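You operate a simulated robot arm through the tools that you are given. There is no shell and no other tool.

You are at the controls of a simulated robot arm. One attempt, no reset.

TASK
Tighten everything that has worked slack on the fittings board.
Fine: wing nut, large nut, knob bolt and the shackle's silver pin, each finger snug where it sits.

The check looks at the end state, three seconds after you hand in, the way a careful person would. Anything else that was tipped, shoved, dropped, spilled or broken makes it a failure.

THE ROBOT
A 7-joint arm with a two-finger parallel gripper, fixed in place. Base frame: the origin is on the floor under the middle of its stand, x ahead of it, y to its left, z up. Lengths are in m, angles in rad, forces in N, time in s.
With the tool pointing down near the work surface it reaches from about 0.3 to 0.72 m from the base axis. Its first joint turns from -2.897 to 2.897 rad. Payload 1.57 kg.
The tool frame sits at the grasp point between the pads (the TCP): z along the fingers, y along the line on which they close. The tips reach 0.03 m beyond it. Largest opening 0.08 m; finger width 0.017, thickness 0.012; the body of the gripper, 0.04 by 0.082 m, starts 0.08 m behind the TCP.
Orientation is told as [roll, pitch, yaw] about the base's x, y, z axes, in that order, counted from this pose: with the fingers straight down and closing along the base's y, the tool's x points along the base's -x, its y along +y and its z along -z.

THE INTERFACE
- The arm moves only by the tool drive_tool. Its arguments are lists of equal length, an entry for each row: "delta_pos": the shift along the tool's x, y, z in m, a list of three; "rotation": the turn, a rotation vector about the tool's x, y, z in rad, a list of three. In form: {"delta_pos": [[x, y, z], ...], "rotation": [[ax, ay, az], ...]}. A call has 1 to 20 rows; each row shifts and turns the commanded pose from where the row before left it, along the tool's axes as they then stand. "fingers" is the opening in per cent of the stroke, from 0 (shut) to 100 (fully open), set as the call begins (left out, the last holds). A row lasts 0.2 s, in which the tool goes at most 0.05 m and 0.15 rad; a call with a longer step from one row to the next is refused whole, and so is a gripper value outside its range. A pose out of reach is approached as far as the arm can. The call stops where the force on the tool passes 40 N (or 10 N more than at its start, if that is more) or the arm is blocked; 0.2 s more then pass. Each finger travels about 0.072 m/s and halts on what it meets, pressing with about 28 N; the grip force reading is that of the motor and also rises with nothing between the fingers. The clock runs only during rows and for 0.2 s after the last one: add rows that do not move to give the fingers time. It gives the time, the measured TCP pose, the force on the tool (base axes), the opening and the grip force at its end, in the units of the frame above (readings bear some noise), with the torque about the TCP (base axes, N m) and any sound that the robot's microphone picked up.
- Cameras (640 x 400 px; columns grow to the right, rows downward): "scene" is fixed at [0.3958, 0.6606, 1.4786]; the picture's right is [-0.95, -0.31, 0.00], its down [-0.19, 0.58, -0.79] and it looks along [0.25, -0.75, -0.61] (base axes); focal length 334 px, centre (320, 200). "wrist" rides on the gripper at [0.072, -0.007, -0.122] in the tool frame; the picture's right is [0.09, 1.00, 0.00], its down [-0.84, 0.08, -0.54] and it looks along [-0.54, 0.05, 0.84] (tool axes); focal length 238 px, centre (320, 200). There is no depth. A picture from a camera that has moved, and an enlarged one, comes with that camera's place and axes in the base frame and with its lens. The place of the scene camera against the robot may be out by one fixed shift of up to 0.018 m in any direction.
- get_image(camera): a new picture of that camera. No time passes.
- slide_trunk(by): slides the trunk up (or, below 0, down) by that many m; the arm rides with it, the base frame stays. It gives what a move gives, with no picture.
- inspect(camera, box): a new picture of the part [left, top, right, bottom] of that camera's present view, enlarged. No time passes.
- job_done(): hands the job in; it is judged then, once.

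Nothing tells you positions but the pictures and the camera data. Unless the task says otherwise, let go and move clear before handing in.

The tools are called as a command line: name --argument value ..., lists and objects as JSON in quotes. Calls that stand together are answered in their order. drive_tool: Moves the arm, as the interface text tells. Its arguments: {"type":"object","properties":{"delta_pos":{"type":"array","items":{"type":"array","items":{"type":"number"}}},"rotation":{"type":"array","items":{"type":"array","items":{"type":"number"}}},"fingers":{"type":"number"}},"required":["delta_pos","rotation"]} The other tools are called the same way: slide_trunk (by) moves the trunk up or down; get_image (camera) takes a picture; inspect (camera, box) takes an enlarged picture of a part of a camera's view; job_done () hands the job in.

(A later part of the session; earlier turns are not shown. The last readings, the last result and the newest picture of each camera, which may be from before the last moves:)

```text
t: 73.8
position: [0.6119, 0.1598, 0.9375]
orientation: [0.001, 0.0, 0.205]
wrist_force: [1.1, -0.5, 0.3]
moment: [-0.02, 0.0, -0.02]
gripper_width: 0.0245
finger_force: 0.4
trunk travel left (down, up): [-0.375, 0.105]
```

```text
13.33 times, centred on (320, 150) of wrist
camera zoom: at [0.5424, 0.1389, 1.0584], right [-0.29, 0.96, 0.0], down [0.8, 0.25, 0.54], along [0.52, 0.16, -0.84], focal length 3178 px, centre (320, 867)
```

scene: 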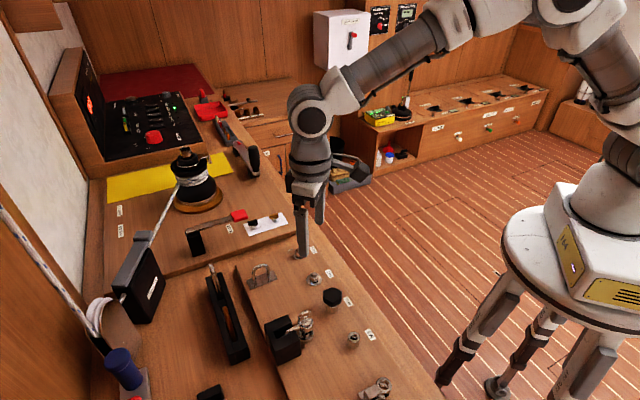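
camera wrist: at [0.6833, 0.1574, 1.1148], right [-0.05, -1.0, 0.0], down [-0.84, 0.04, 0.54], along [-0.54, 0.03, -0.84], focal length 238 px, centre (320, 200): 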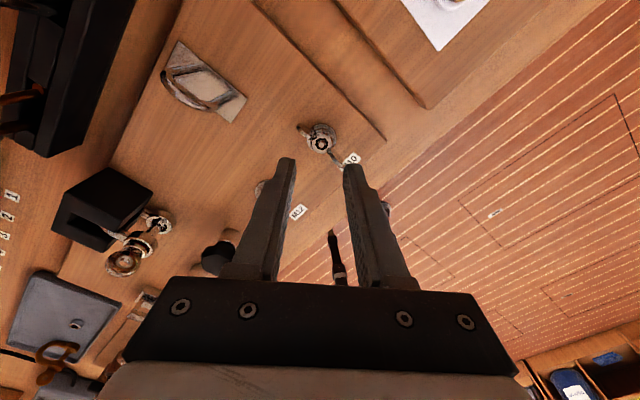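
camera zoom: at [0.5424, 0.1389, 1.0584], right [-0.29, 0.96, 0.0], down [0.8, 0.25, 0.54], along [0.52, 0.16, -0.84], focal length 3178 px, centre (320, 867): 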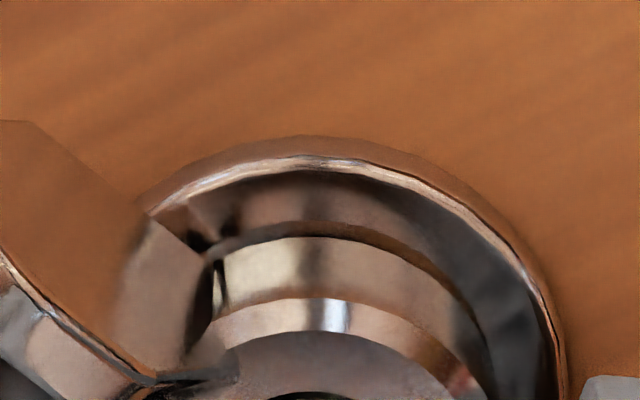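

The gap is shrinking (about 0.7 mm left). Continuing.

drive_tool --delta_pos '[[0, 0, 3e-05], [0, 0, 3e-05], [0, 0, 3e-05], [0, 0, 3e-05], [0, 0, 3e-05], [0, 0, 3e-05], [0, 0, 3e-05], [0, 0, 3e-05], [0, 0, 3e-05], [0, 0, 3e-05], [0, 0, 3e-05], [0, 0, 3e-05]]' --rotation '[[0, 0, 0.14], [0, 0, 0.14], [0, 0, 0.14], [0, 0, 0.14], [0, 0, 0.14], [0, 0, 0.14], [0, 0, 0.14], [0, 0, 0.14], [0, 0, 0.14], [0, 0, 0.14], [0, 0, 0.14], [0, 0, 0.11]]'

drive_tool --delta_pos '[[0, 0, 0], [0, 0, -0.028], [0, 0, 0], [0, 0, 0], [0, 0, 0], [0, 0, 0], [0, 0, 0], [0, 0, 0], [0, 0, 0], [0, 0, 0], [0, 0, 0], [0, 0, 0], [0, 0, 0], [0, 0, 0], [0, 0, 0], [0, 0, 0], [0, 0, 0], [0, 0, 0], [0, 0, 0], [0, 0, 0]]' --rotation '[[0, 0, -0.1], [0, 0, 0], [0, 0, -0.15], [0, 0, -0.15], [0, 0, -0.15], [0, 0, -0.15], [0, 0, -0.15], [0, 0, -0.15], [0, 0, -0.15], [0, 0, -0.15], [0, 0, -0.15], [0, 0, -0.15], [0, 0, -0.15], [0, 0, -0.15], [0, 0, -0.15], [0, 0, -0.15], [0, 0, -0.15], [0, 0, -0.15], [0, 0, -0.15], [0, 0, -0.15]]'

drive_tool --delta_pos '[[0, 0, 0], [0, 0, 0], [0, 0, 0], [0, 0, 0]]' --rotation '[[0, 0, -0.13], [0, 0, -0.13], [0, 0, -0.13], [0, 0, 0]]'

inspect --camera "wrist" --box '[240, 110, 400, 210]'

inspect --camera "scene" --box '[280, 225, 340, 262]'

```text
t: 75.8
position: [0.6144, 0.1449, 0.9376]
orientation: [-0.007, -0.017, -0.999]
wrist_force: [1.1, -5.9, -0.5]
moment: [-0.12, -0.03, 0.14]
gripper_width: 0.0253
finger_force: 1.3
trunk travel left (down, up): [-0.375, 0.105]
stopped in row 9: the force on the tool passed its limit at 43 N (the readings are from after the stop); the commanded pose is now the measured one
```

```text
t: 80.0
position: [0.6135, 0.1472, 0.9652]
orientation: [0.0, 0.016, 1.807]
wrist_force: [-0.1, 0.0, 0.6]
moment: [-0.02, 0.0, -0.01]
gripper_width: 0.0241
finger_force: 0.1
trunk travel left (down, up): [-0.375, 0.105]
```

```text
t: 81.0
position: [0.6151, 0.1486, 0.9633]
orientation: [0.006, 0.016, 2.193]
wrist_force: [-0.5, 0.6, 0.2]
moment: [0.0, -0.03, -0.03]
gripper_width: 0.024
finger_force: 0.1
trunk travel left (down, up): [-0.375, 0.105]
```

```text
4.00 times, centred on (320, 160) of wrist
camera zoom: at [0.6613, 0.0958, 1.0866], right [-0.76, -0.66, 0.01], down [-0.55, 0.64, 0.53], along [-0.35, 0.4, -0.85], focal length 953 px, centre (320, 360)
```

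zoom: 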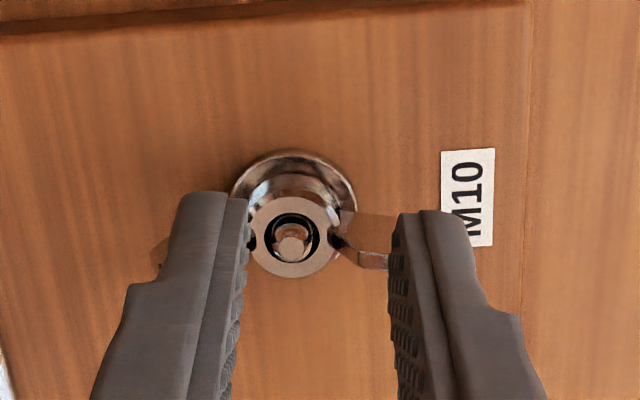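

```text
10.67 times, centred on (310, 244) of scene
camera zoom: at [0.3958, 0.6606, 1.4786], right [-0.95, -0.31, 0.0], down [-0.19, 0.58, -0.79], along [0.25, -0.75, -0.61], focal length 3558 px, centre (427, -264)
```

zoom: 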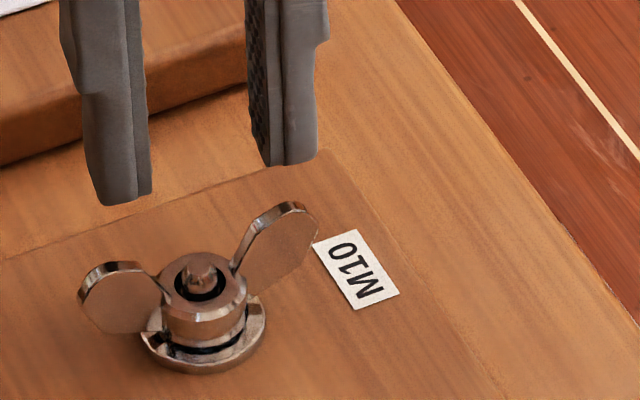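

The push ended at the force limit, presumably because the wing nut came up snug and the fingers then slid aside. Looking closely at it.

inspect --camera "scene" --box '[284, 240, 312, 262]'

inspect --camera "wrist" --box '[290, 140, 346, 175]'

get_image --camera "wrist"

```text
16.00 times, centred on (298, 251) of scene
camera zoom: at [0.3958, 0.6606, 1.4786], right [-0.95, -0.31, 0.0], down [-0.19, 0.58, -0.79], along [0.25, -0.75, -0.61], focal length 5336 px, centre (672, -616)
```

zoom: 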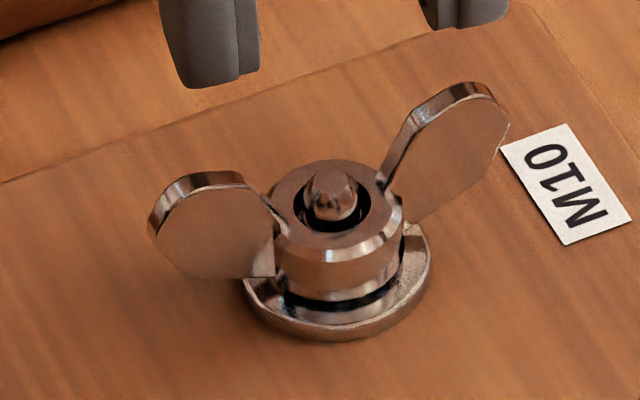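

```text
11.43 times, centred on (318, 158) of wrist
camera zoom: at [0.6613, 0.0958, 1.0866], right [-0.76, -0.66, 0.01], down [-0.55, 0.64, 0.53], along [-0.35, 0.4, -0.85], focal length 2724 px, centre (343, 686)
```

zoom: 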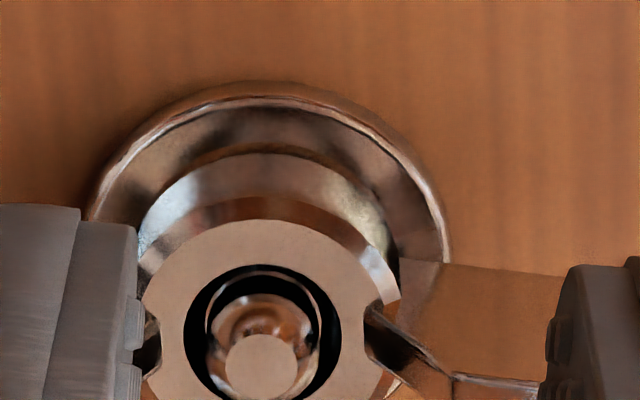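

```text
taken
camera wrist: at [0.6613, 0.0958, 1.0866], right [-0.76, -0.66, 0.01], down [-0.55, 0.64, 0.53], along [-0.35, 0.4, -0.85], focal length 238 px, centre (320, 200)
```

wrist: 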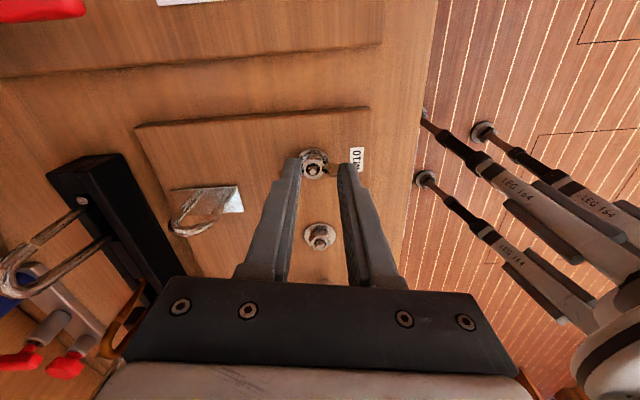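

The wing nut stopped turning about 0.5 rad into that pass, which fits it being seated. I'll re-level, recentre above it and re-engage gently to verify the torque.

drive_tool --delta_pos '[[-0.0101, -0.0048, 0], [0, 0, 0], [0, 0, 0], [0, 0, 0], [0, 0, 0], [0, 0, 0], [0, 0, 0], [0, 0, 0]]' --rotation '[[0.006, -0.016, 0], [0, 0, -0.133], [0, 0, -0.133], [0, 0, -0.133], [0, 0, -0.133], [0, 0, -0.133], [0, 0, -0.133], [0, 0, 0]]'

inspect --camera "wrist" --box '[240, 110, 400, 210]'

```text
t: 82.8
position: [0.6123, 0.159, 0.9645]
orientation: [0.001, -0.002, 2.991]
wrist_force: [0.2, 0.0, 0.0]
moment: [0.0, -0.02, 0.0]
gripper_width: 0.024
finger_force: 0.1
trunk travel left (down, up): [-0.375, 0.105]
```

```text
4.00 times, centred on (320, 160) of wrist
camera zoom: at [0.6845, 0.1548, 1.0854], right [-0.06, -1.0, 0.0], down [-0.84, 0.05, 0.54], along [-0.54, 0.03, -0.84], focal length 953 px, centre (320, 360)
```

zoom: 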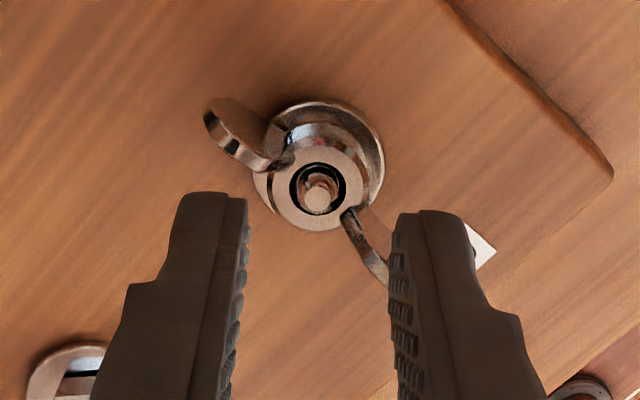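

drive_tool --delta_pos '[[-0.0005, -0.0007, 0.01], [0, 0, 0.01], [0, 0, 0.0075], [0, 0, 0]]' --rotation '[[0, 0, 0], [0, 0, 0], [0, 0, 0], [0, 0, 0]]'

drive_tool --delta_pos '[[0, 0, 0], [0, 0, 0]]' --rotation '[[0, 0, 0.08], [0, 0, 0.08]]'

inspect --camera "wrist" --box '[240, 120, 400, 220]'

```text
t: 83.4
position: [0.6137, 0.1621, 0.9542]
orientation: [-0.005, 0.009, 2.991]
wrist_force: [-14.9, -2.5, 19.3]
moment: [0.1, 0.2, 0.15]
gripper_width: 0.0199
finger_force: 0.0
trunk travel left (down, up): [-0.375, 0.105]
stopped in row 3: the force on the tool passed its limit at 46 N (the readings are from after the stop); the commanded pose is now the measured one
```

```text
t: 84.0
position: [0.6153, 0.1626, 0.9554]
orientation: [-0.01, 0.017, 2.828]
wrist_force: [-6.5, 3.2, 33.0]
moment: [0.46, -0.13, 0.38]
gripper_width: 0.0247
finger_force: 0.2
trunk travel left (down, up): [-0.375, 0.105]
```

```text
4.00 times, centred on (320, 170) of wrist
camera zoom: at [0.6841, 0.1455, 1.0773], right [-0.22, -0.98, -0.01], down [-0.83, 0.18, 0.53], along [-0.51, 0.12, -0.85], focal length 953 px, centre (320, 320)
```

zoom: 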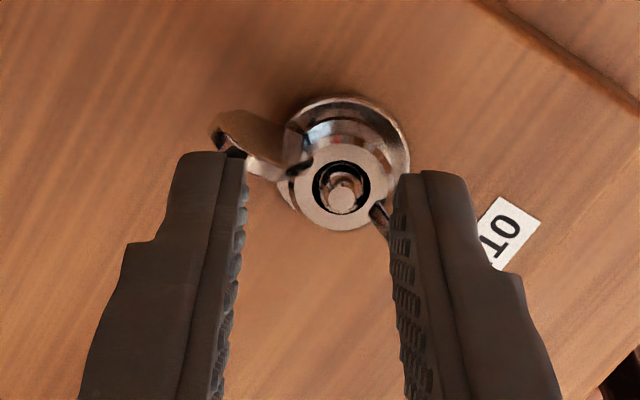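

A fingertip landed on a wing while lowering; I'll lift straight off and check.

drive_tool --delta_pos '[[0, 0, -0.01], [0, 0, -0.01], [0, 0, 0]]' --rotation '[[0, 0, 0], [0, 0, 0], [0, 0, 0]]'

inspect --camera "wrist" --box '[240, 110, 400, 210]'

inspect --camera "scene" --box '[280, 225, 340, 262]'

```text
t: 84.8
position: [0.6149, 0.1594, 0.9695]
orientation: [-0.003, 0.004, 2.83]
wrist_force: [0.4, -0.3, 1.1]
moment: [-0.02, 0.02, 0.0]
gripper_width: 0.0241
finger_force: 0.1
trunk travel left (down, up): [-0.375, 0.105]
```

```text
4.00 times, centred on (320, 160) of wrist
camera zoom: at [0.6844, 0.1444, 1.0919], right [-0.22, -0.98, 0.0], down [-0.82, 0.18, 0.54], along [-0.52, 0.12, -0.84], focal length 953 px, centre (320, 360)
```

zoom: 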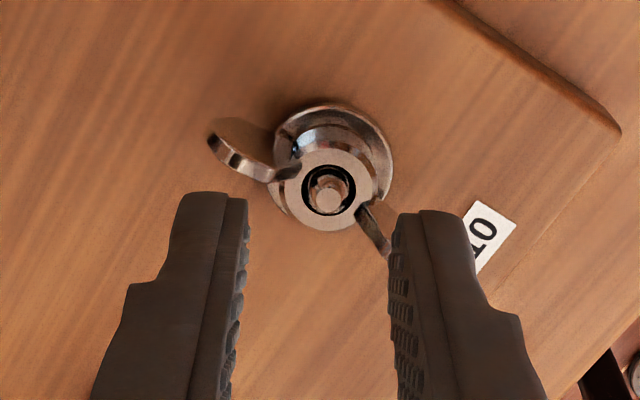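

```text
10.67 times, centred on (310, 244) of scene
camera zoom: at [0.3958, 0.6606, 1.4786], right [-0.95, -0.31, 0.0], down [-0.19, 0.58, -0.79], along [0.25, -0.75, -0.61], focal length 3558 px, centre (427, -264)
```

zoom: 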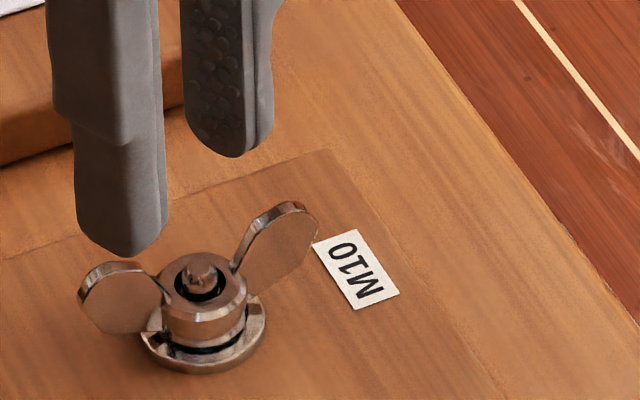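

The wing nut did not budge under that (0.38 N m), and it has made exactly one full turn down: it is snug. Now on to the knob bolt near (0.499, 0.275).

drive_tool --delta_pos '[[0, 0, -0.025], [0, 0, -0.025], [-0.0363, -0.0187, 0], [-0.0363, -0.0187, 0], [-0.0363, -0.0187, 0], [-0.0363, -0.0187, 0], [0, 0, 0], [0, 0, 0]]' --rotation '[[-0.003, -0.004, 0], [0, 0, 0], [0, 0, 0], [0, 0, 0], [0, 0, 0], [0, 0, 0], [0, 0, 0], [0, 0, 0]]' --fingers 80

get_image --camera "wrist"

inspect --camera "wrist" --box '[240, 90, 400, 190]'

inspect --camera "scene" --box '[280, 240, 340, 277]'

```text
t: 86.6
position: [0.4996, 0.2755, 1.0199]
orientation: [-0.003, 0.002, 2.83]
wrist_force: [-0.9, 0.5, -1.0]
moment: [-0.01, -0.02, -0.01]
gripper_width: 0.0639
finger_force: 0.1
trunk travel left (down, up): [-0.375, 0.105]
```

```text
taken
camera wrist: at [0.5691, 0.2607, 1.1423], right [-0.22, -0.98, 0.0], down [-0.82, 0.18, 0.54], along [-0.53, 0.12, -0.84], focal length 238 px, centre (320, 200)
```

wrist: 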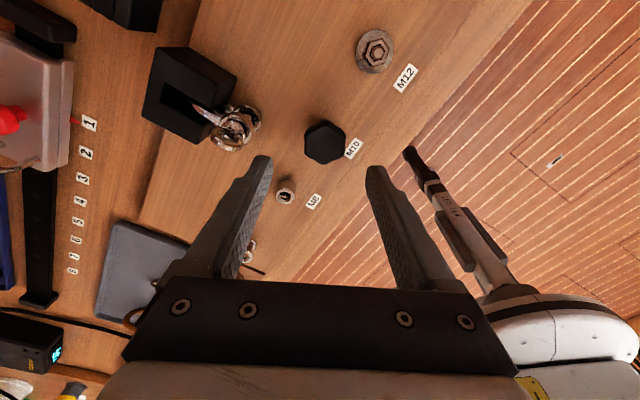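

```text
4.00 times, centred on (320, 140) of wrist
camera zoom: at [0.5691, 0.2607, 1.1423], right [-0.22, -0.98, 0.0], down [-0.82, 0.18, 0.54], along [-0.53, 0.12, -0.84], focal length 953 px, centre (320, 440)
```

zoom: 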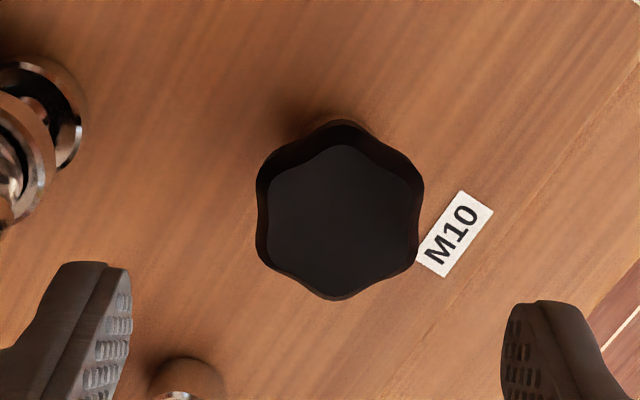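

```text
10.67 times, centred on (310, 258) of scene
camera zoom: at [0.3958, 0.6606, 1.4786], right [-0.95, -0.31, 0.0], down [-0.19, 0.58, -0.79], along [0.25, -0.75, -0.61], focal length 3558 px, centre (427, -424)
```

zoom: 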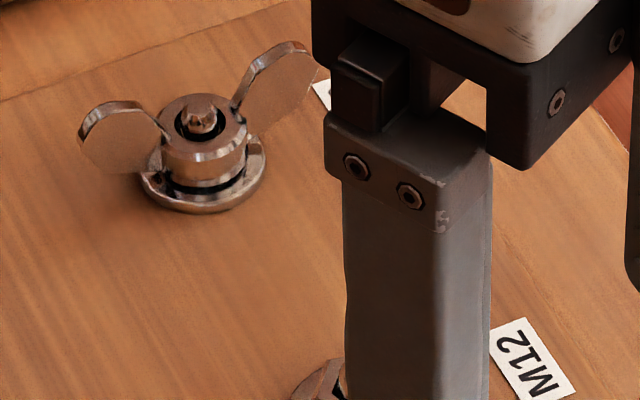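

The knob has six lobes with its valleys aligned with the closing direction at this yaw. Centring and lowering partway.

drive_tool --delta_pos '[[-0.0008, 0.0036, 0.02], [0, 0, 0.022], [0, 0, 0]]' --rotation '[[-0.003, -0.002, 0], [0, 0, 0], [0, 0, 0]]' --fingers 75

inspect --camera "wrist" --box '[240, 100, 400, 200]'

inspect --camera "scene" --box '[300, 265, 364, 305]'

```text
t: 87.4
position: [0.498, 0.2736, 0.9789]
orientation: [0.0, 0.0, 2.831]
wrist_force: [0.4, 0.3, -0.6]
moment: [-0.01, 0.0, -0.03]
gripper_width: 0.0602
finger_force: 0.0
trunk travel left (down, up): [-0.375, 0.105]
```

```text
4.00 times, centred on (320, 150) of wrist
camera zoom: at [0.5683, 0.2585, 1.0998], right [-0.22, -0.98, 0.0], down [-0.82, 0.18, 0.54], along [-0.53, 0.12, -0.84], focal length 953 px, centre (320, 400)
```

zoom: 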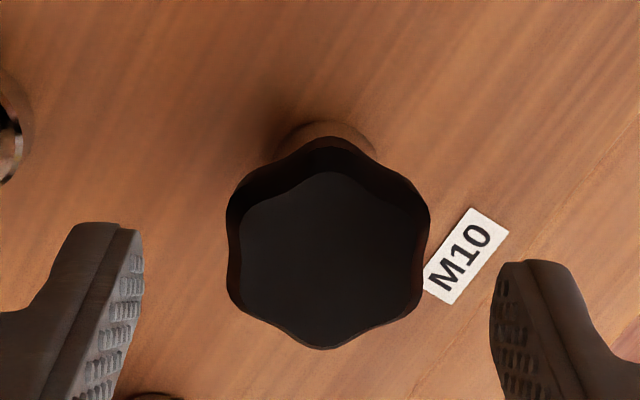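

```text
10.00 times, centred on (332, 285) of scene
camera zoom: at [0.3958, 0.6606, 1.4786], right [-0.95, -0.31, 0.0], down [-0.19, 0.58, -0.79], along [0.25, -0.75, -0.61], focal length 3335 px, centre (200, -650)
```

zoom: 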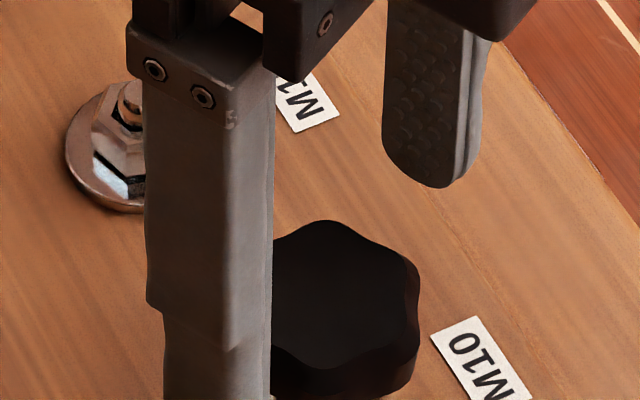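

Well centred on the knob. Lowering to grip it.

drive_tool --delta_pos '[[0, 0.0003, 0.012], [0, 0, 0.012], [0, 0, 0.005], [0, 0, 0]]' --rotation '[[0, 0, 0], [0, 0, 0], [0, 0, 0], [0, 0, 0]]'

inspect --camera "wrist" --box '[220, 100, 420, 225]'

inspect --camera "scene" --box '[300, 265, 364, 305]'

```text
t: 88.4
position: [0.4983, 0.2738, 0.9487]
orientation: [0.0, 0.001, 2.831]
wrist_force: [0.3, -0.6, 0.3]
moment: [0.02, 0.01, 0.03]
gripper_width: 0.06
finger_force: 0.1
trunk travel left (down, up): [-0.375, 0.105]
```

```text
3.20 times, centred on (320, 162) of wrist
camera zoom: at [0.568, 0.2586, 1.0702], right [-0.22, -0.98, 0.0], down [-0.82, 0.18, 0.54], along [-0.53, 0.12, -0.84], focal length 763 px, centre (320, 320)
```

zoom: 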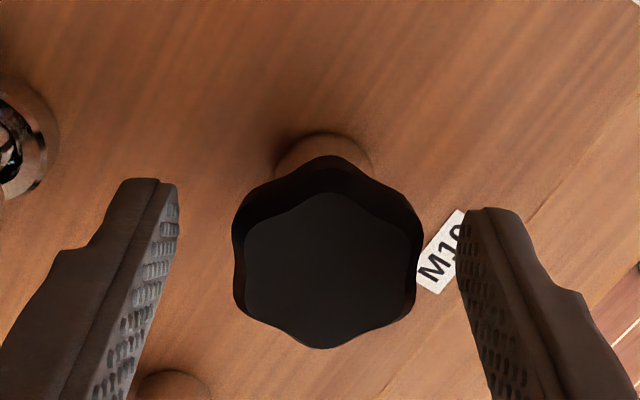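

```text
10.00 times, centred on (332, 285) of scene
camera zoom: at [0.3958, 0.6606, 1.4786], right [-0.95, -0.31, 0.0], down [-0.19, 0.58, -0.79], along [0.25, -0.75, -0.61], focal length 3335 px, centre (200, -650)
```

zoom: 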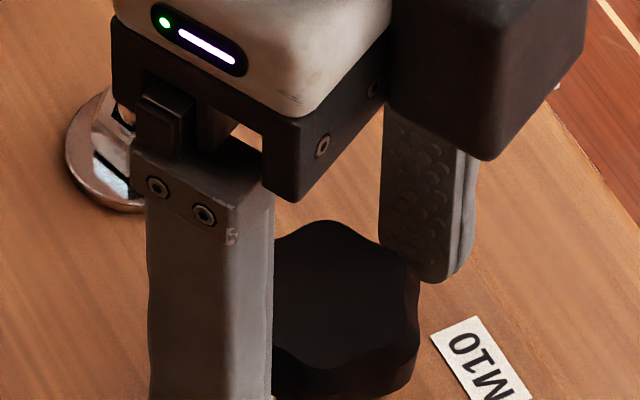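

drive_tool --delta_pos '[[0, 0.001, 0], [0, 0, 0], [0, 0, 0], [0, 0, 0]]' --rotation '[[0, 0, 0], [0, 0, 0], [0, 0, 0], [0, 0, 0]]' --fingers 0

inspect --camera "wrist" --box '[220, 100, 420, 225]'

```text
t: 89.4
position: [0.4968, 0.2727, 0.9485]
orientation: [0.001, 0.0, 2.831]
wrist_force: [0.4, 1.5, -1.1]
moment: [0.06, -0.05, -0.04]
gripper_width: 0.0354
finger_force: 27.6
trunk travel left (down, up): [-0.375, 0.105]
```

```text
3.20 times, centred on (320, 162) of wrist
camera zoom: at [0.5675, 0.2575, 1.0703], right [-0.22, -0.98, 0.0], down [-0.82, 0.18, 0.54], along [-0.53, 0.12, -0.84], focal length 763 px, centre (320, 320)
```

zoom: 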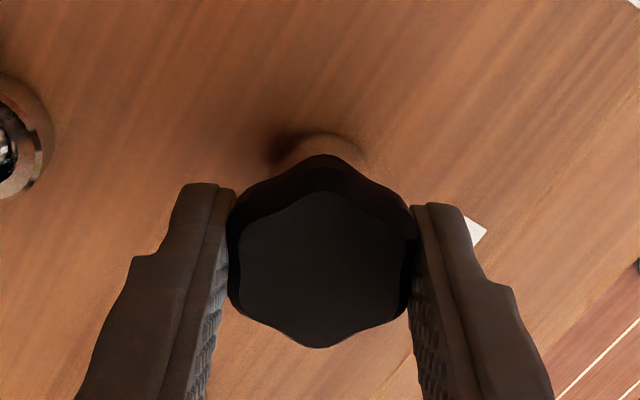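

Gripped in the valleys at 35 mm. Turning clockwise.

drive_tool --delta_pos '[[0, 0, 3e-05], [0, 0, 3e-05], [0, 0, 3e-05], [0, 0, 3e-05], [0, 0, 3e-05], [0, 0, 3e-05]]' --rotation '[[0, 0, 0.1], [0, 0, 0.1], [0, 0, 0.1], [0, 0, 0.1], [0, 0, 0.1], [0, 0, 0.1]]'

inspect --camera "wrist" --box '[220, 100, 420, 225]'

```text
t: 90.8
position: [0.4983, 0.2738, 0.9489]
orientation: [0.001, 0.0, 2.23]
wrist_force: [3.1, 9.1, 1.3]
moment: [0.2, 0.0, 0.04]
gripper_width: 0.0354
finger_force: 27.7
trunk travel left (down, up): [-0.375, 0.105]
```

```text
3.20 times, centred on (320, 162) of wrist
camera zoom: at [0.5468, 0.2209, 1.0701], right [-0.73, -0.68, 0.0], down [-0.57, 0.61, 0.54], along [-0.37, 0.4, -0.84], focal length 763 px, centre (320, 320)
```

zoom: 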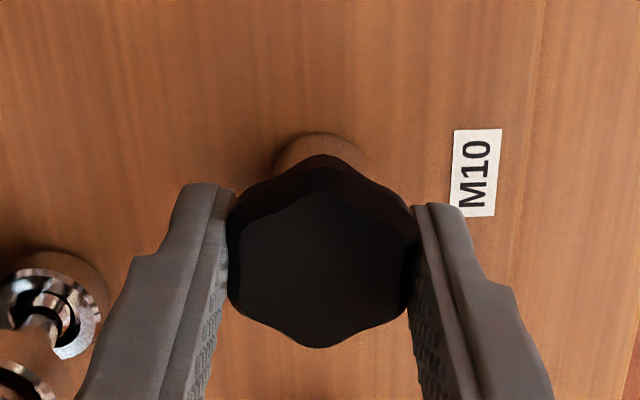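

Turning freely, but side load shows my grip is about 2–3 mm off the knob's axis. I'll release, recentre, and regrip.

drive_tool --delta_pos '[[0, 0, 0], [0, 0, 0], [0, 0, 0]]' --rotation '[[0, 0, 0], [0, 0, 0], [0, 0, 0]]' --fingers 65

inspect --camera "wrist" --box '[220, 100, 420, 225]'

```text
t: 91.6
position: [0.4977, 0.2726, 0.9486]
orientation: [0.0, 0.0, 2.229]
wrist_force: [-0.4, -1.0, -0.2]
moment: [-0.03, 0.0, -0.01]
gripper_width: 0.052
finger_force: 0.0
trunk travel left (down, up): [-0.375, 0.105]
```

```text
3.20 times, centred on (320, 162) of wrist
camera zoom: at [0.5468, 0.2198, 1.0701], right [-0.73, -0.68, 0.0], down [-0.57, 0.61, 0.54], along [-0.37, 0.4, -0.84], focal length 763 px, centre (320, 320)
```

zoom: 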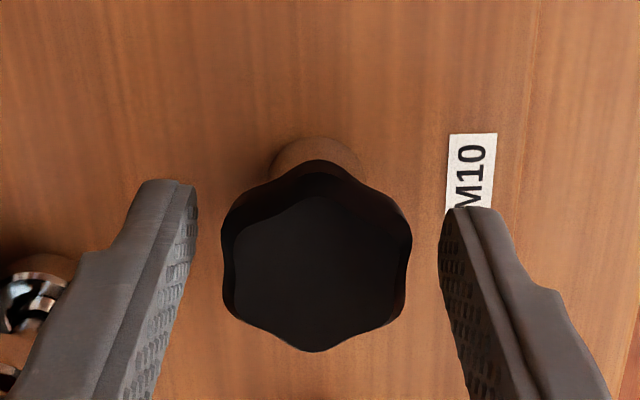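

drive_tool --delta_pos '[[0.0009, -0.001, 0], [0, 0, 0], [0, 0, 0], [0, 0, 0], [0, 0, 0], [0, 0, 0], [0, 0, 0], [0, 0, 0], [0, 0, 0]]' --rotation '[[0, 0, 0], [0, 0, -0.1496], [0, 0, -0.1496], [0, 0, -0.1496], [0, 0, -0.1496], [0, 0, -0.1496], [0, 0, -0.1496], [0, 0, -0.1496], [0, 0, 0]]'

inspect --camera "wrist" --box '[220, 100, 420, 225]'

```text
t: 93.6
position: [0.4991, 0.2713, 0.9491]
orientation: [0.001, -0.001, -3.003]
wrist_force: [-0.2, 0.3, 0.3]
moment: [0.0, 0.0, -0.02]
gripper_width: 0.0522
finger_force: 0.1
trunk travel left (down, up): [-0.375, 0.105]
```

```text
3.20 times, centred on (320, 162) of wrist
camera zoom: at [0.5688, 0.2891, 1.07], right [0.23, -0.97, 0.0], down [-0.82, -0.19, 0.54], along [-0.53, -0.12, -0.84], focal length 763 px, centre (320, 320)
```

zoom: 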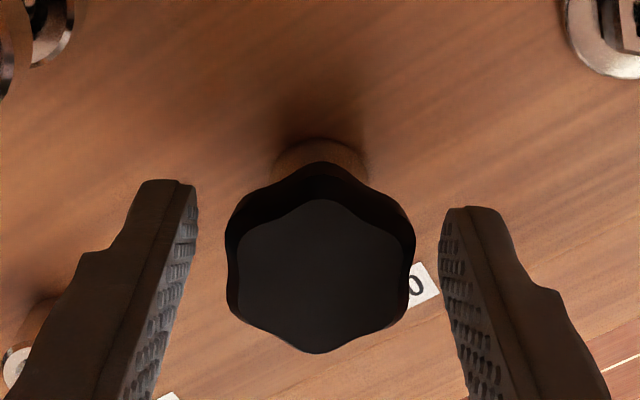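

Centred. Closing and turning.

drive_tool --delta_pos '[[0, 0, 0], [0, 0, 0], [0, 0, 0], [0, 0, 3e-05], [0, 0, 3e-05], [0, 0, 3e-05], [0, 0, 3e-05], [0, 0, 3e-05], [0, 0, 3e-05], [0, 0, 3e-05], [0, 0, 3e-05], [0, 0, 3e-05], [0, 0, 3e-05]]' --rotation '[[0, 0, 0], [0, 0, 0], [0, 0, 0], [0, 0, 0.14], [0, 0, 0.14], [0, 0, 0.14], [0, 0, 0.14], [0, 0, 0.14], [0, 0, 0.14], [0, 0, 0.14], [0, 0, 0.14], [0, 0, 0.14], [0, 0, 0.14]]' --fingers 0

inspect --camera "wrist" --box '[220, 100, 420, 225]'

```text
t: 96.4
position: [0.4979, 0.271, 0.9473]
orientation: [0.001, 0.001, 1.877]
wrist_force: [-1.5, 2.1, -4.5]
moment: [0.11, 0.05, 0.04]
gripper_width: 0.0353
finger_force: 27.9
trunk travel left (down, up): [-0.375, 0.105]
```

```text
3.20 times, centred on (320, 162) of wrist
camera zoom: at [0.5265, 0.2061, 1.0699], right [-0.92, -0.39, 0.0], down [-0.32, 0.78, 0.54], along [-0.21, 0.5, -0.84], focal length 763 px, centre (320, 320)
```

zoom: 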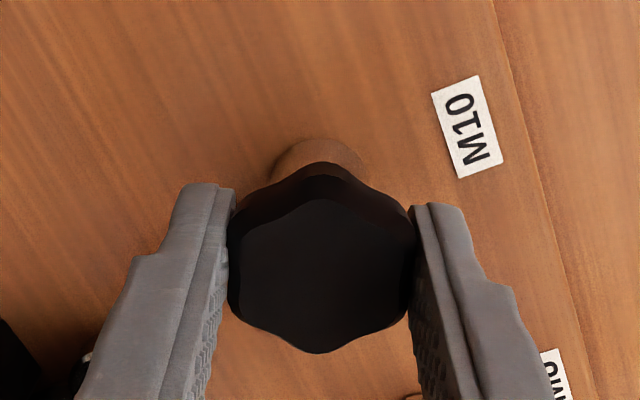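

Smooth with low side load; the knob is pulling downward as it screws in. Continuing with a little more feed.

drive_tool --delta_pos '[[0, 0, 0.0004], [0, 0, 5e-05], [0, 0, 5e-05], [0, 0, 5e-05], [0, 0, 5e-05], [0, 0, 5e-05], [0, 0, 5e-05], [0, 0, 5e-05], [0, 0, 5e-05], [0, 0, 5e-05]]' --rotation '[[0, 0, 0.14], [0, 0, 0.14], [0, 0, 0.14], [0, 0, 0.14], [0, 0, 0.14], [0, 0, 0.14], [0, 0, 0.14], [0, 0, 0.14], [0, 0, 0.14], [0, 0, 0.14]]'

inspect --camera "wrist" --box '[220, 100, 420, 225]'

```text
t: 98.6
position: [0.4984, 0.272, 0.949]
orientation: [0.0, -0.002, 0.476]
wrist_force: [-0.2, 4.1, 6.5]
moment: [-0.01, 0.15, 0.04]
gripper_width: 0.0358
finger_force: 27.9
trunk travel left (down, up): [-0.375, 0.105]
```

```text
3.20 times, centred on (320, 162) of wrist
camera zoom: at [0.4372, 0.2337, 1.0694], right [-0.54, 0.84, 0.0], down [0.71, 0.45, 0.54], along [0.46, 0.29, -0.84], focal length 763 px, centre (320, 320)
```

zoom: 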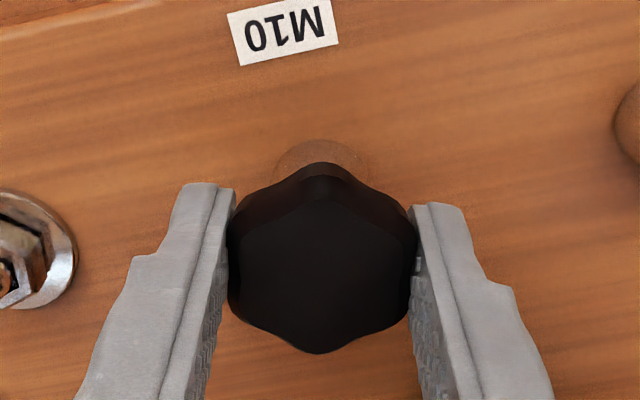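

drive_tool --delta_pos '[[0, 0, 3e-05], [0, 0, 3e-05], [0, 0, 3e-05], [0, 0, 3e-05], [0, 0, 3e-05], [0, 0, 3e-05], [0, 0, 3e-05], [0, 0, 3e-05], [0, 0, 3e-05], [0, 0, 3e-05], [0, 0, 3e-05], [0, 0, 3e-05]]' --rotation '[[0, 0, 0.14], [0, 0, 0.14], [0, 0, 0.14], [0, 0, 0.14], [0, 0, 0.14], [0, 0, 0.14], [0, 0, 0.14], [0, 0, 0.14], [0, 0, 0.14], [0, 0, 0.14], [0, 0, 0.14], [0, 0, 0.14]]'

inspect --camera "wrist" --box '[220, 100, 420, 225]'

inspect --camera "scene" --box '[300, 265, 364, 305]'

```text
t: 101.2
position: [0.4989, 0.2725, 0.9467]
orientation: [0.001, -0.001, -1.204]
wrist_force: [4.1, 3.0, -0.3]
moment: [-0.05, -0.08, 0.48]
gripper_width: 0.0347
finger_force: 27.8
trunk travel left (down, up): [-0.375, 0.105]
```

```text
3.20 times, centred on (320, 162) of wrist
camera zoom: at [0.4664, 0.3374, 1.0688], right [0.9, 0.44, 0.0], down [0.37, -0.75, 0.54], along [0.24, -0.49, -0.84], focal length 763 px, centre (320, 320)
```

zoom: 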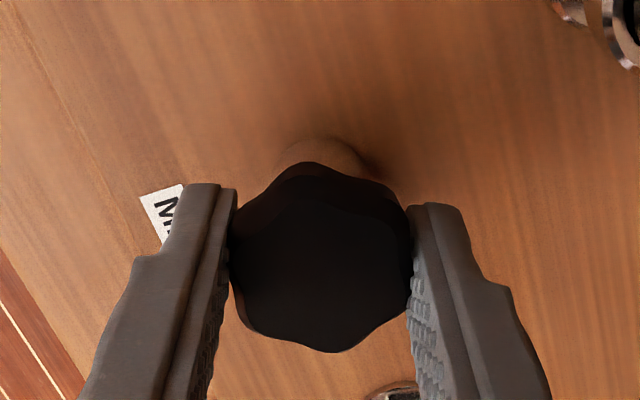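

```text
10.00 times, centred on (332, 285) of scene
camera zoom: at [0.3958, 0.6606, 1.4786], right [-0.95, -0.31, 0.0], down [-0.19, 0.58, -0.79], along [0.25, -0.75, -0.61], focal length 3335 px, centre (200, -650)
```

zoom: 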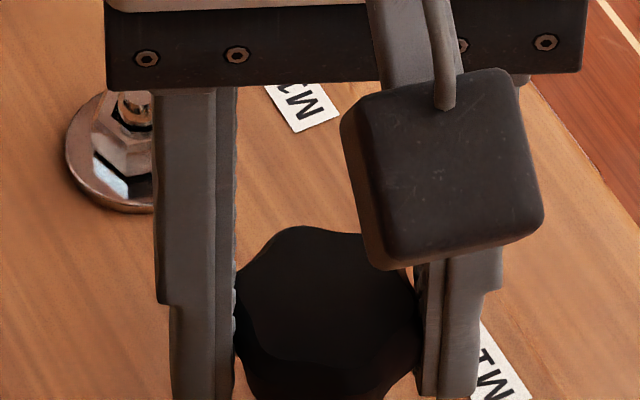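

The knob took up to 0.48 N m and the gripper began to slip around it, so it is snug. Releasing, lifting and moving over to the shackle pin.

drive_tool --delta_pos '[[0, 0, 0], [0, 0, 0], [0, 0, 0], [0, 0, -0.03], [0, 0, -0.03], [0, 0, -0.03], [0, 0, 0]]' --rotation '[[0, 0, 0], [0, 0, 0], [0, 0, 0], [0, 0, 0], [0, 0, 0], [0, 0, 0], [0, 0, 0]]' --fingers 75

get_image --camera "wrist"

inspect --camera "scene" --box '[300, 265, 364, 305]'

```text
t: 102.8
position: [0.4994, 0.2722, 1.0386]
orientation: [-0.001, 0.001, -1.2]
wrist_force: [0.9, -0.2, 0.6]
moment: [0.03, 0.02, -0.02]
gripper_width: 0.06
finger_force: 0.1
trunk travel left (down, up): [-0.375, 0.105]
```

```text
taken
camera wrist: at [0.4674, 0.3379, 1.1588], right [0.9, 0.45, 0.0], down [0.37, -0.75, 0.54], along [0.24, -0.49, -0.84], focal length 238 px, centre (320, 200)
```

wrist: 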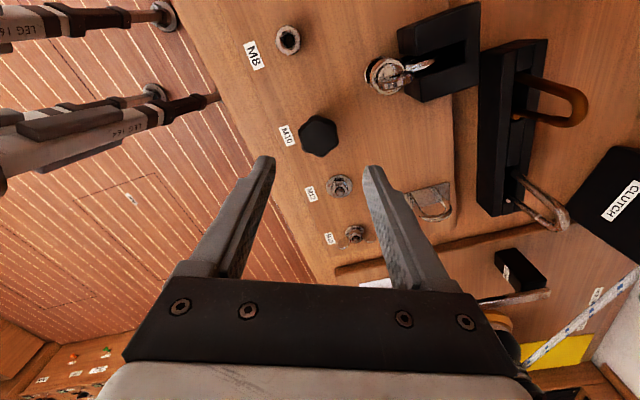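

```text
10.00 times, centred on (332, 285) of scene
camera zoom: at [0.3958, 0.6606, 1.4786], right [-0.95, -0.31, 0.0], down [-0.19, 0.58, -0.79], along [0.25, -0.75, -0.61], focal length 3335 px, centre (200, -650)
```

zoom: 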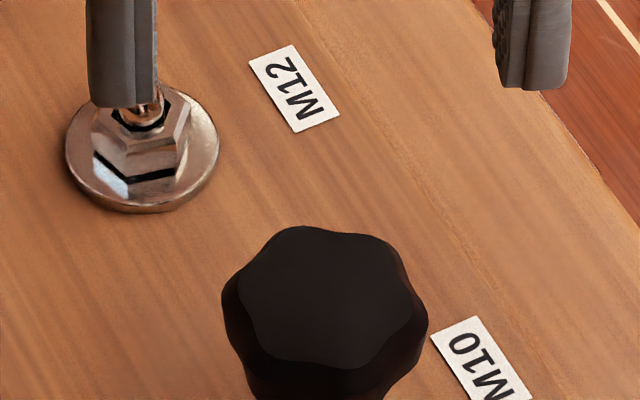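

inspect --camera "scene" --box '[304, 270, 326, 288]'

inspect --camera "wrist" --box '[320, 165, 370, 250]'

```text
16.00 times, centred on (315, 279) of scene
camera zoom: at [0.3958, 0.6606, 1.4786], right [-0.95, -0.31, 0.0], down [-0.19, 0.58, -0.79], along [0.25, -0.75, -0.61], focal length 5336 px, centre (400, -1064)
```

zoom: 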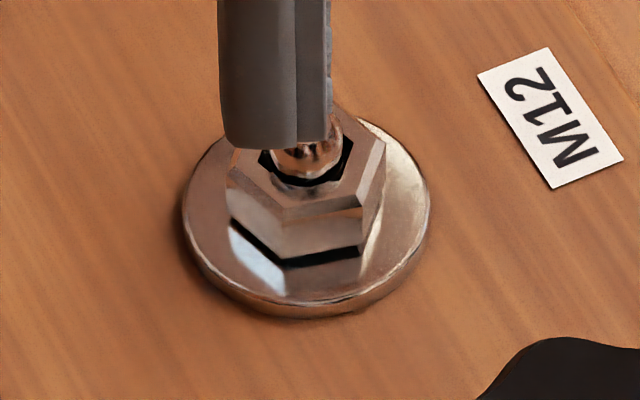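

```text
4.71 times, centred on (345, 208) of wrist
camera zoom: at [0.4674, 0.3379, 1.1588], right [0.9, 0.45, 0.0], down [0.37, -0.75, 0.54], along [0.24, -0.49, -0.84], focal length 1122 px, centre (202, 165)
```

zoom: 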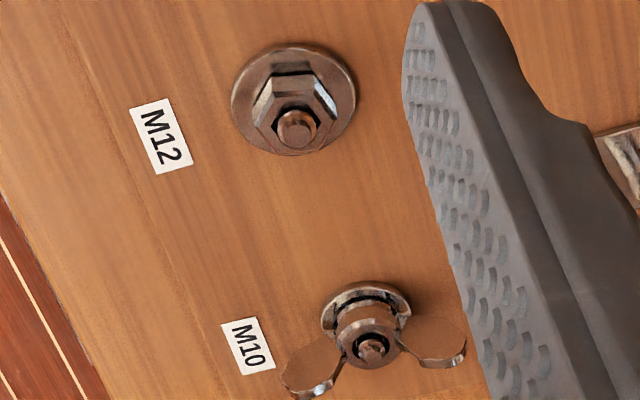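

Both nuts look down on their washers with only a thin dark line. Now moving over the shackle pin for a close view.

drive_tool --delta_pos '[[0.028, 0.025, 0], [0.0279, 0.0251, 0], [0, 0, 0]]' --rotation '[[0, 0, 0], [0, 0, 0], [0, 0, 0]]' --fingers 40

get_image --camera "wrist"

inspect --camera "wrist" --box '[240, 90, 400, 190]'

inspect --camera "scene" --box '[260, 295, 340, 345]'

```text
t: 103.6
position: [0.5264, 0.3451, 1.0374]
orientation: [-0.001, 0.001, -1.2]
wrist_force: [0.2, -0.1, -0.8]
moment: [-0.03, 0.01, 0.0]
gripper_width: 0.0319
finger_force: 0.1
trunk travel left (down, up): [-0.375, 0.105]
```

```text
taken
camera wrist: at [0.4943, 0.4096, 1.1584], right [0.9, 0.45, 0.0], down [0.37, -0.75, 0.54], along [0.24, -0.49, -0.84], focal length 238 px, centre (320, 200)
```

wrist: 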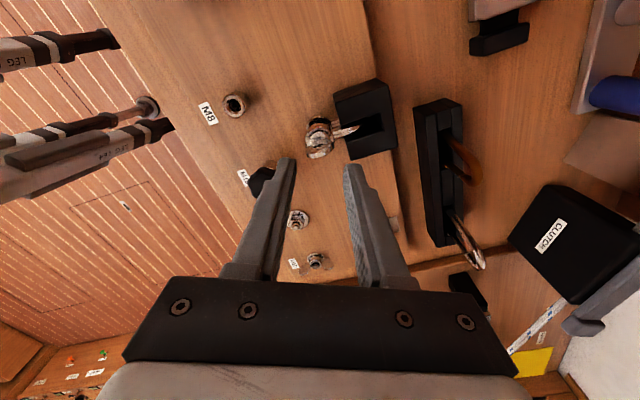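

```text
4.00 times, centred on (320, 140) of wrist
camera zoom: at [0.4943, 0.4096, 1.1584], right [0.9, 0.45, 0.0], down [0.37, -0.75, 0.54], along [0.24, -0.49, -0.84], focal length 953 px, centre (320, 440)
```

zoom: 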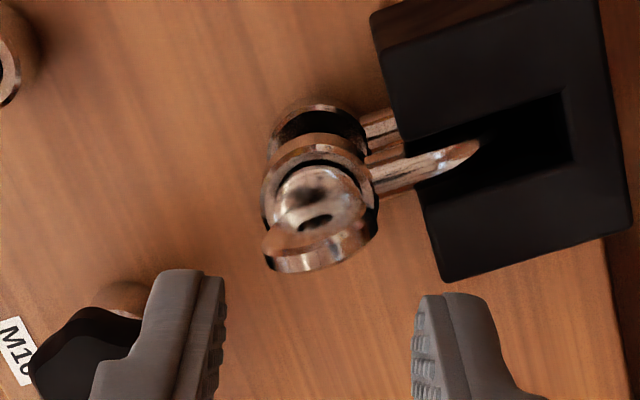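

```text
8.00 times, centred on (300, 320) of scene
camera zoom: at [0.3958, 0.6606, 1.4786], right [-0.95, -0.31, 0.0], down [-0.19, 0.58, -0.79], along [0.25, -0.75, -0.61], focal length 2668 px, centre (480, -760)
```

zoom: 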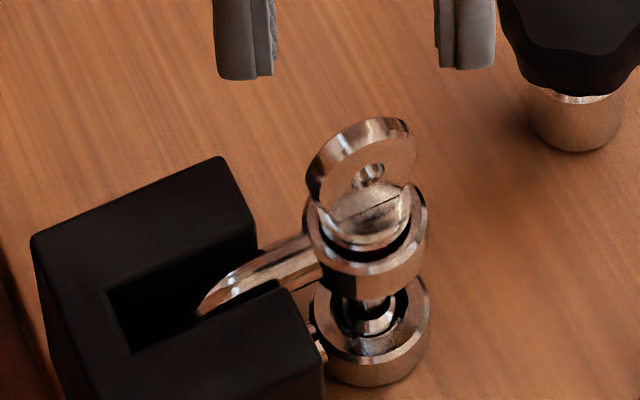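

The pin's paddle head stands clear above the upper eye, so it is slack. Winding the wrist back over it for a long clockwise pass.

drive_tool --delta_pos '[[0, 0, 0], [0, 0, 0], [0, 0, 0], [0, 0, 0], [0, 0, 0], [0, 0, 0], [0, 0, 0], [0, 0, 0], [0, 0, 0], [0, 0, 0], [0, 0, 0], [0, 0, 0], [0, 0, 0], [0, 0, 0], [0, 0, 0], [0, 0, 0], [0, 0, 0], [0, 0, 0], [0, 0, 0], [0, 0, 0]]' --rotation '[[0, 0, -0.15], [0, 0, -0.15], [0, 0, -0.15], [0, 0, -0.15], [0, 0, -0.15], [0, 0, -0.15], [0, 0, -0.15], [0, 0, -0.15], [0, 0, -0.15], [0, 0, -0.15], [0, 0, -0.15], [0, 0, -0.15], [0, 0, -0.15], [0, 0, -0.15], [0, 0, -0.15], [0, 0, -0.15], [0, 0, -0.15], [0, 0, -0.15], [0, 0, -0.15], [0, 0, -0.15]]'

drive_tool --delta_pos '[[0, 0, 0], [0, 0, 0], [0, 0, 0], [0, 0, 0], [0, 0, 0], [0, 0, 0], [0, 0, 0], [0, 0, 0], [0, 0, 0], [0, 0, 0], [0, 0, 0], [0, 0, 0], [0, 0, 0], [0, 0, 0], [0, 0, 0]]' --rotation '[[0, 0, -0.1457], [0, 0, -0.1457], [0, 0, -0.1457], [0, 0, -0.1457], [0, 0, -0.1457], [0, 0, -0.1457], [0, 0, -0.1457], [0, 0, -0.1457], [0, 0, -0.1457], [0, 0, -0.1457], [0, 0, -0.1457], [0, 0, -0.1457], [0, 0, -0.1457], [0, 0, -0.1457], [0, 0, 0]]'

get_image --camera "wrist"

inspect --camera "wrist" --box '[240, 90, 400, 190]'

```text
t: 107.8
position: [0.5254, 0.343, 1.0365]
orientation: [0.0, 0.0, 1.803]
wrist_force: [-0.4, -0.2, -0.9]
moment: [-0.01, 0.02, 0.02]
gripper_width: 0.032
finger_force: 0.0
trunk travel left (down, up): [-0.375, 0.105]
```

```text
t: 111.0
position: [0.5243, 0.3414, 1.0375]
orientation: [0.0, 0.0, -2.444]
wrist_force: [0.5, -0.5, -0.7]
moment: [0.0, -0.01, -0.01]
gripper_width: 0.032
finger_force: 0.2
trunk travel left (down, up): [-0.375, 0.105]
```

```text
taken
camera wrist: at [0.5757, 0.3936, 1.1588], right [0.71, -0.7, 0.0], down [-0.59, -0.6, 0.54], along [-0.38, -0.39, -0.84], focal length 238 px, centre (320, 200)
```

wrist: 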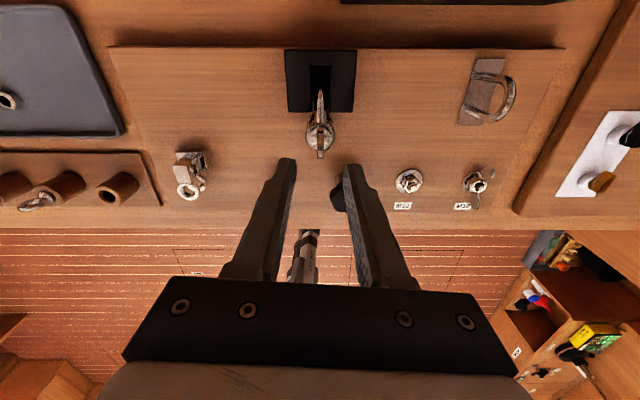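

```text
4.00 times, centred on (320, 140) of wrist
camera zoom: at [0.5757, 0.3936, 1.1588], right [0.71, -0.7, 0.0], down [-0.59, -0.6, 0.54], along [-0.38, -0.39, -0.84], focal length 953 px, centre (320, 440)
```

zoom: 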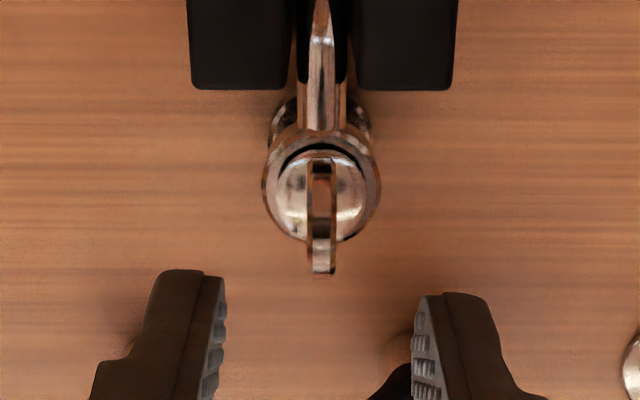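

The paddle is edge-on and aligned with the fingers at this yaw; the pin axis is about 2 mm toward tool +x. Lowering over it.

drive_tool --delta_pos '[[0.002, 0, 0.015], [0, 0, 0.015], [0, 0, 0.012], [0, 0, 0]]' --rotation '[[0, 0, 0], [0, 0, 0], [0, 0, 0], [0, 0, 0]]'

inspect --camera "wrist" --box '[240, 110, 400, 210]'

inspect --camera "scene" --box '[260, 295, 340, 345]'

```text
t: 112.0
position: [0.5266, 0.3426, 0.9967]
orientation: [-0.003, -0.001, -2.445]
wrist_force: [1.3, -0.9, -0.2]
moment: [-0.02, 0.03, -0.01]
gripper_width: 0.032
finger_force: 0.1
trunk travel left (down, up): [-0.375, 0.105]
```

```text
4.00 times, centred on (320, 160) of wrist
camera zoom: at [0.5776, 0.3944, 1.1172], right [0.71, -0.71, 0.0], down [-0.59, -0.6, 0.54], along [-0.38, -0.39, -0.84], focal length 953 px, centre (320, 360)
```

zoom: 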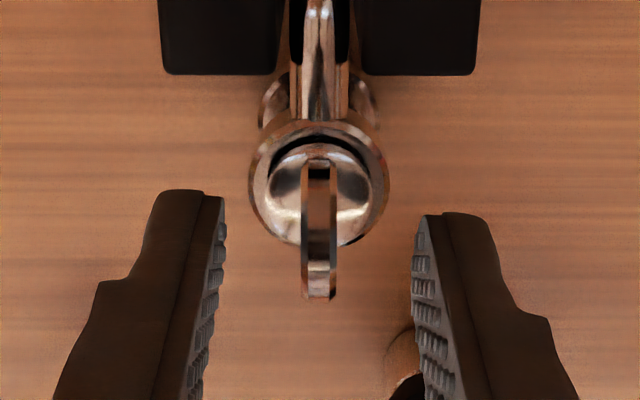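

```text
8.00 times, centred on (300, 320) of scene
camera zoom: at [0.3958, 0.6606, 1.4786], right [-0.95, -0.31, 0.0], down [-0.19, 0.58, -0.79], along [0.25, -0.75, -0.61], focal length 2668 px, centre (480, -760)
```

zoom: 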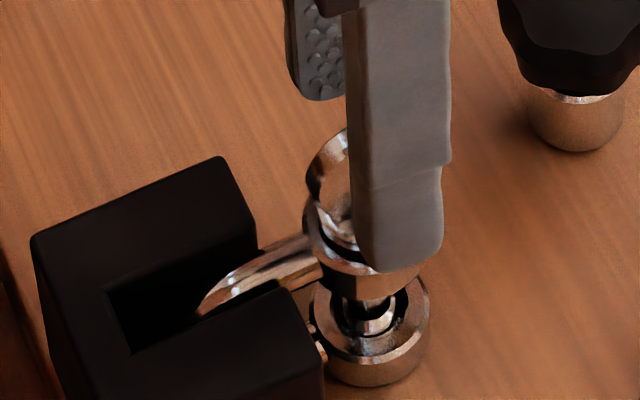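

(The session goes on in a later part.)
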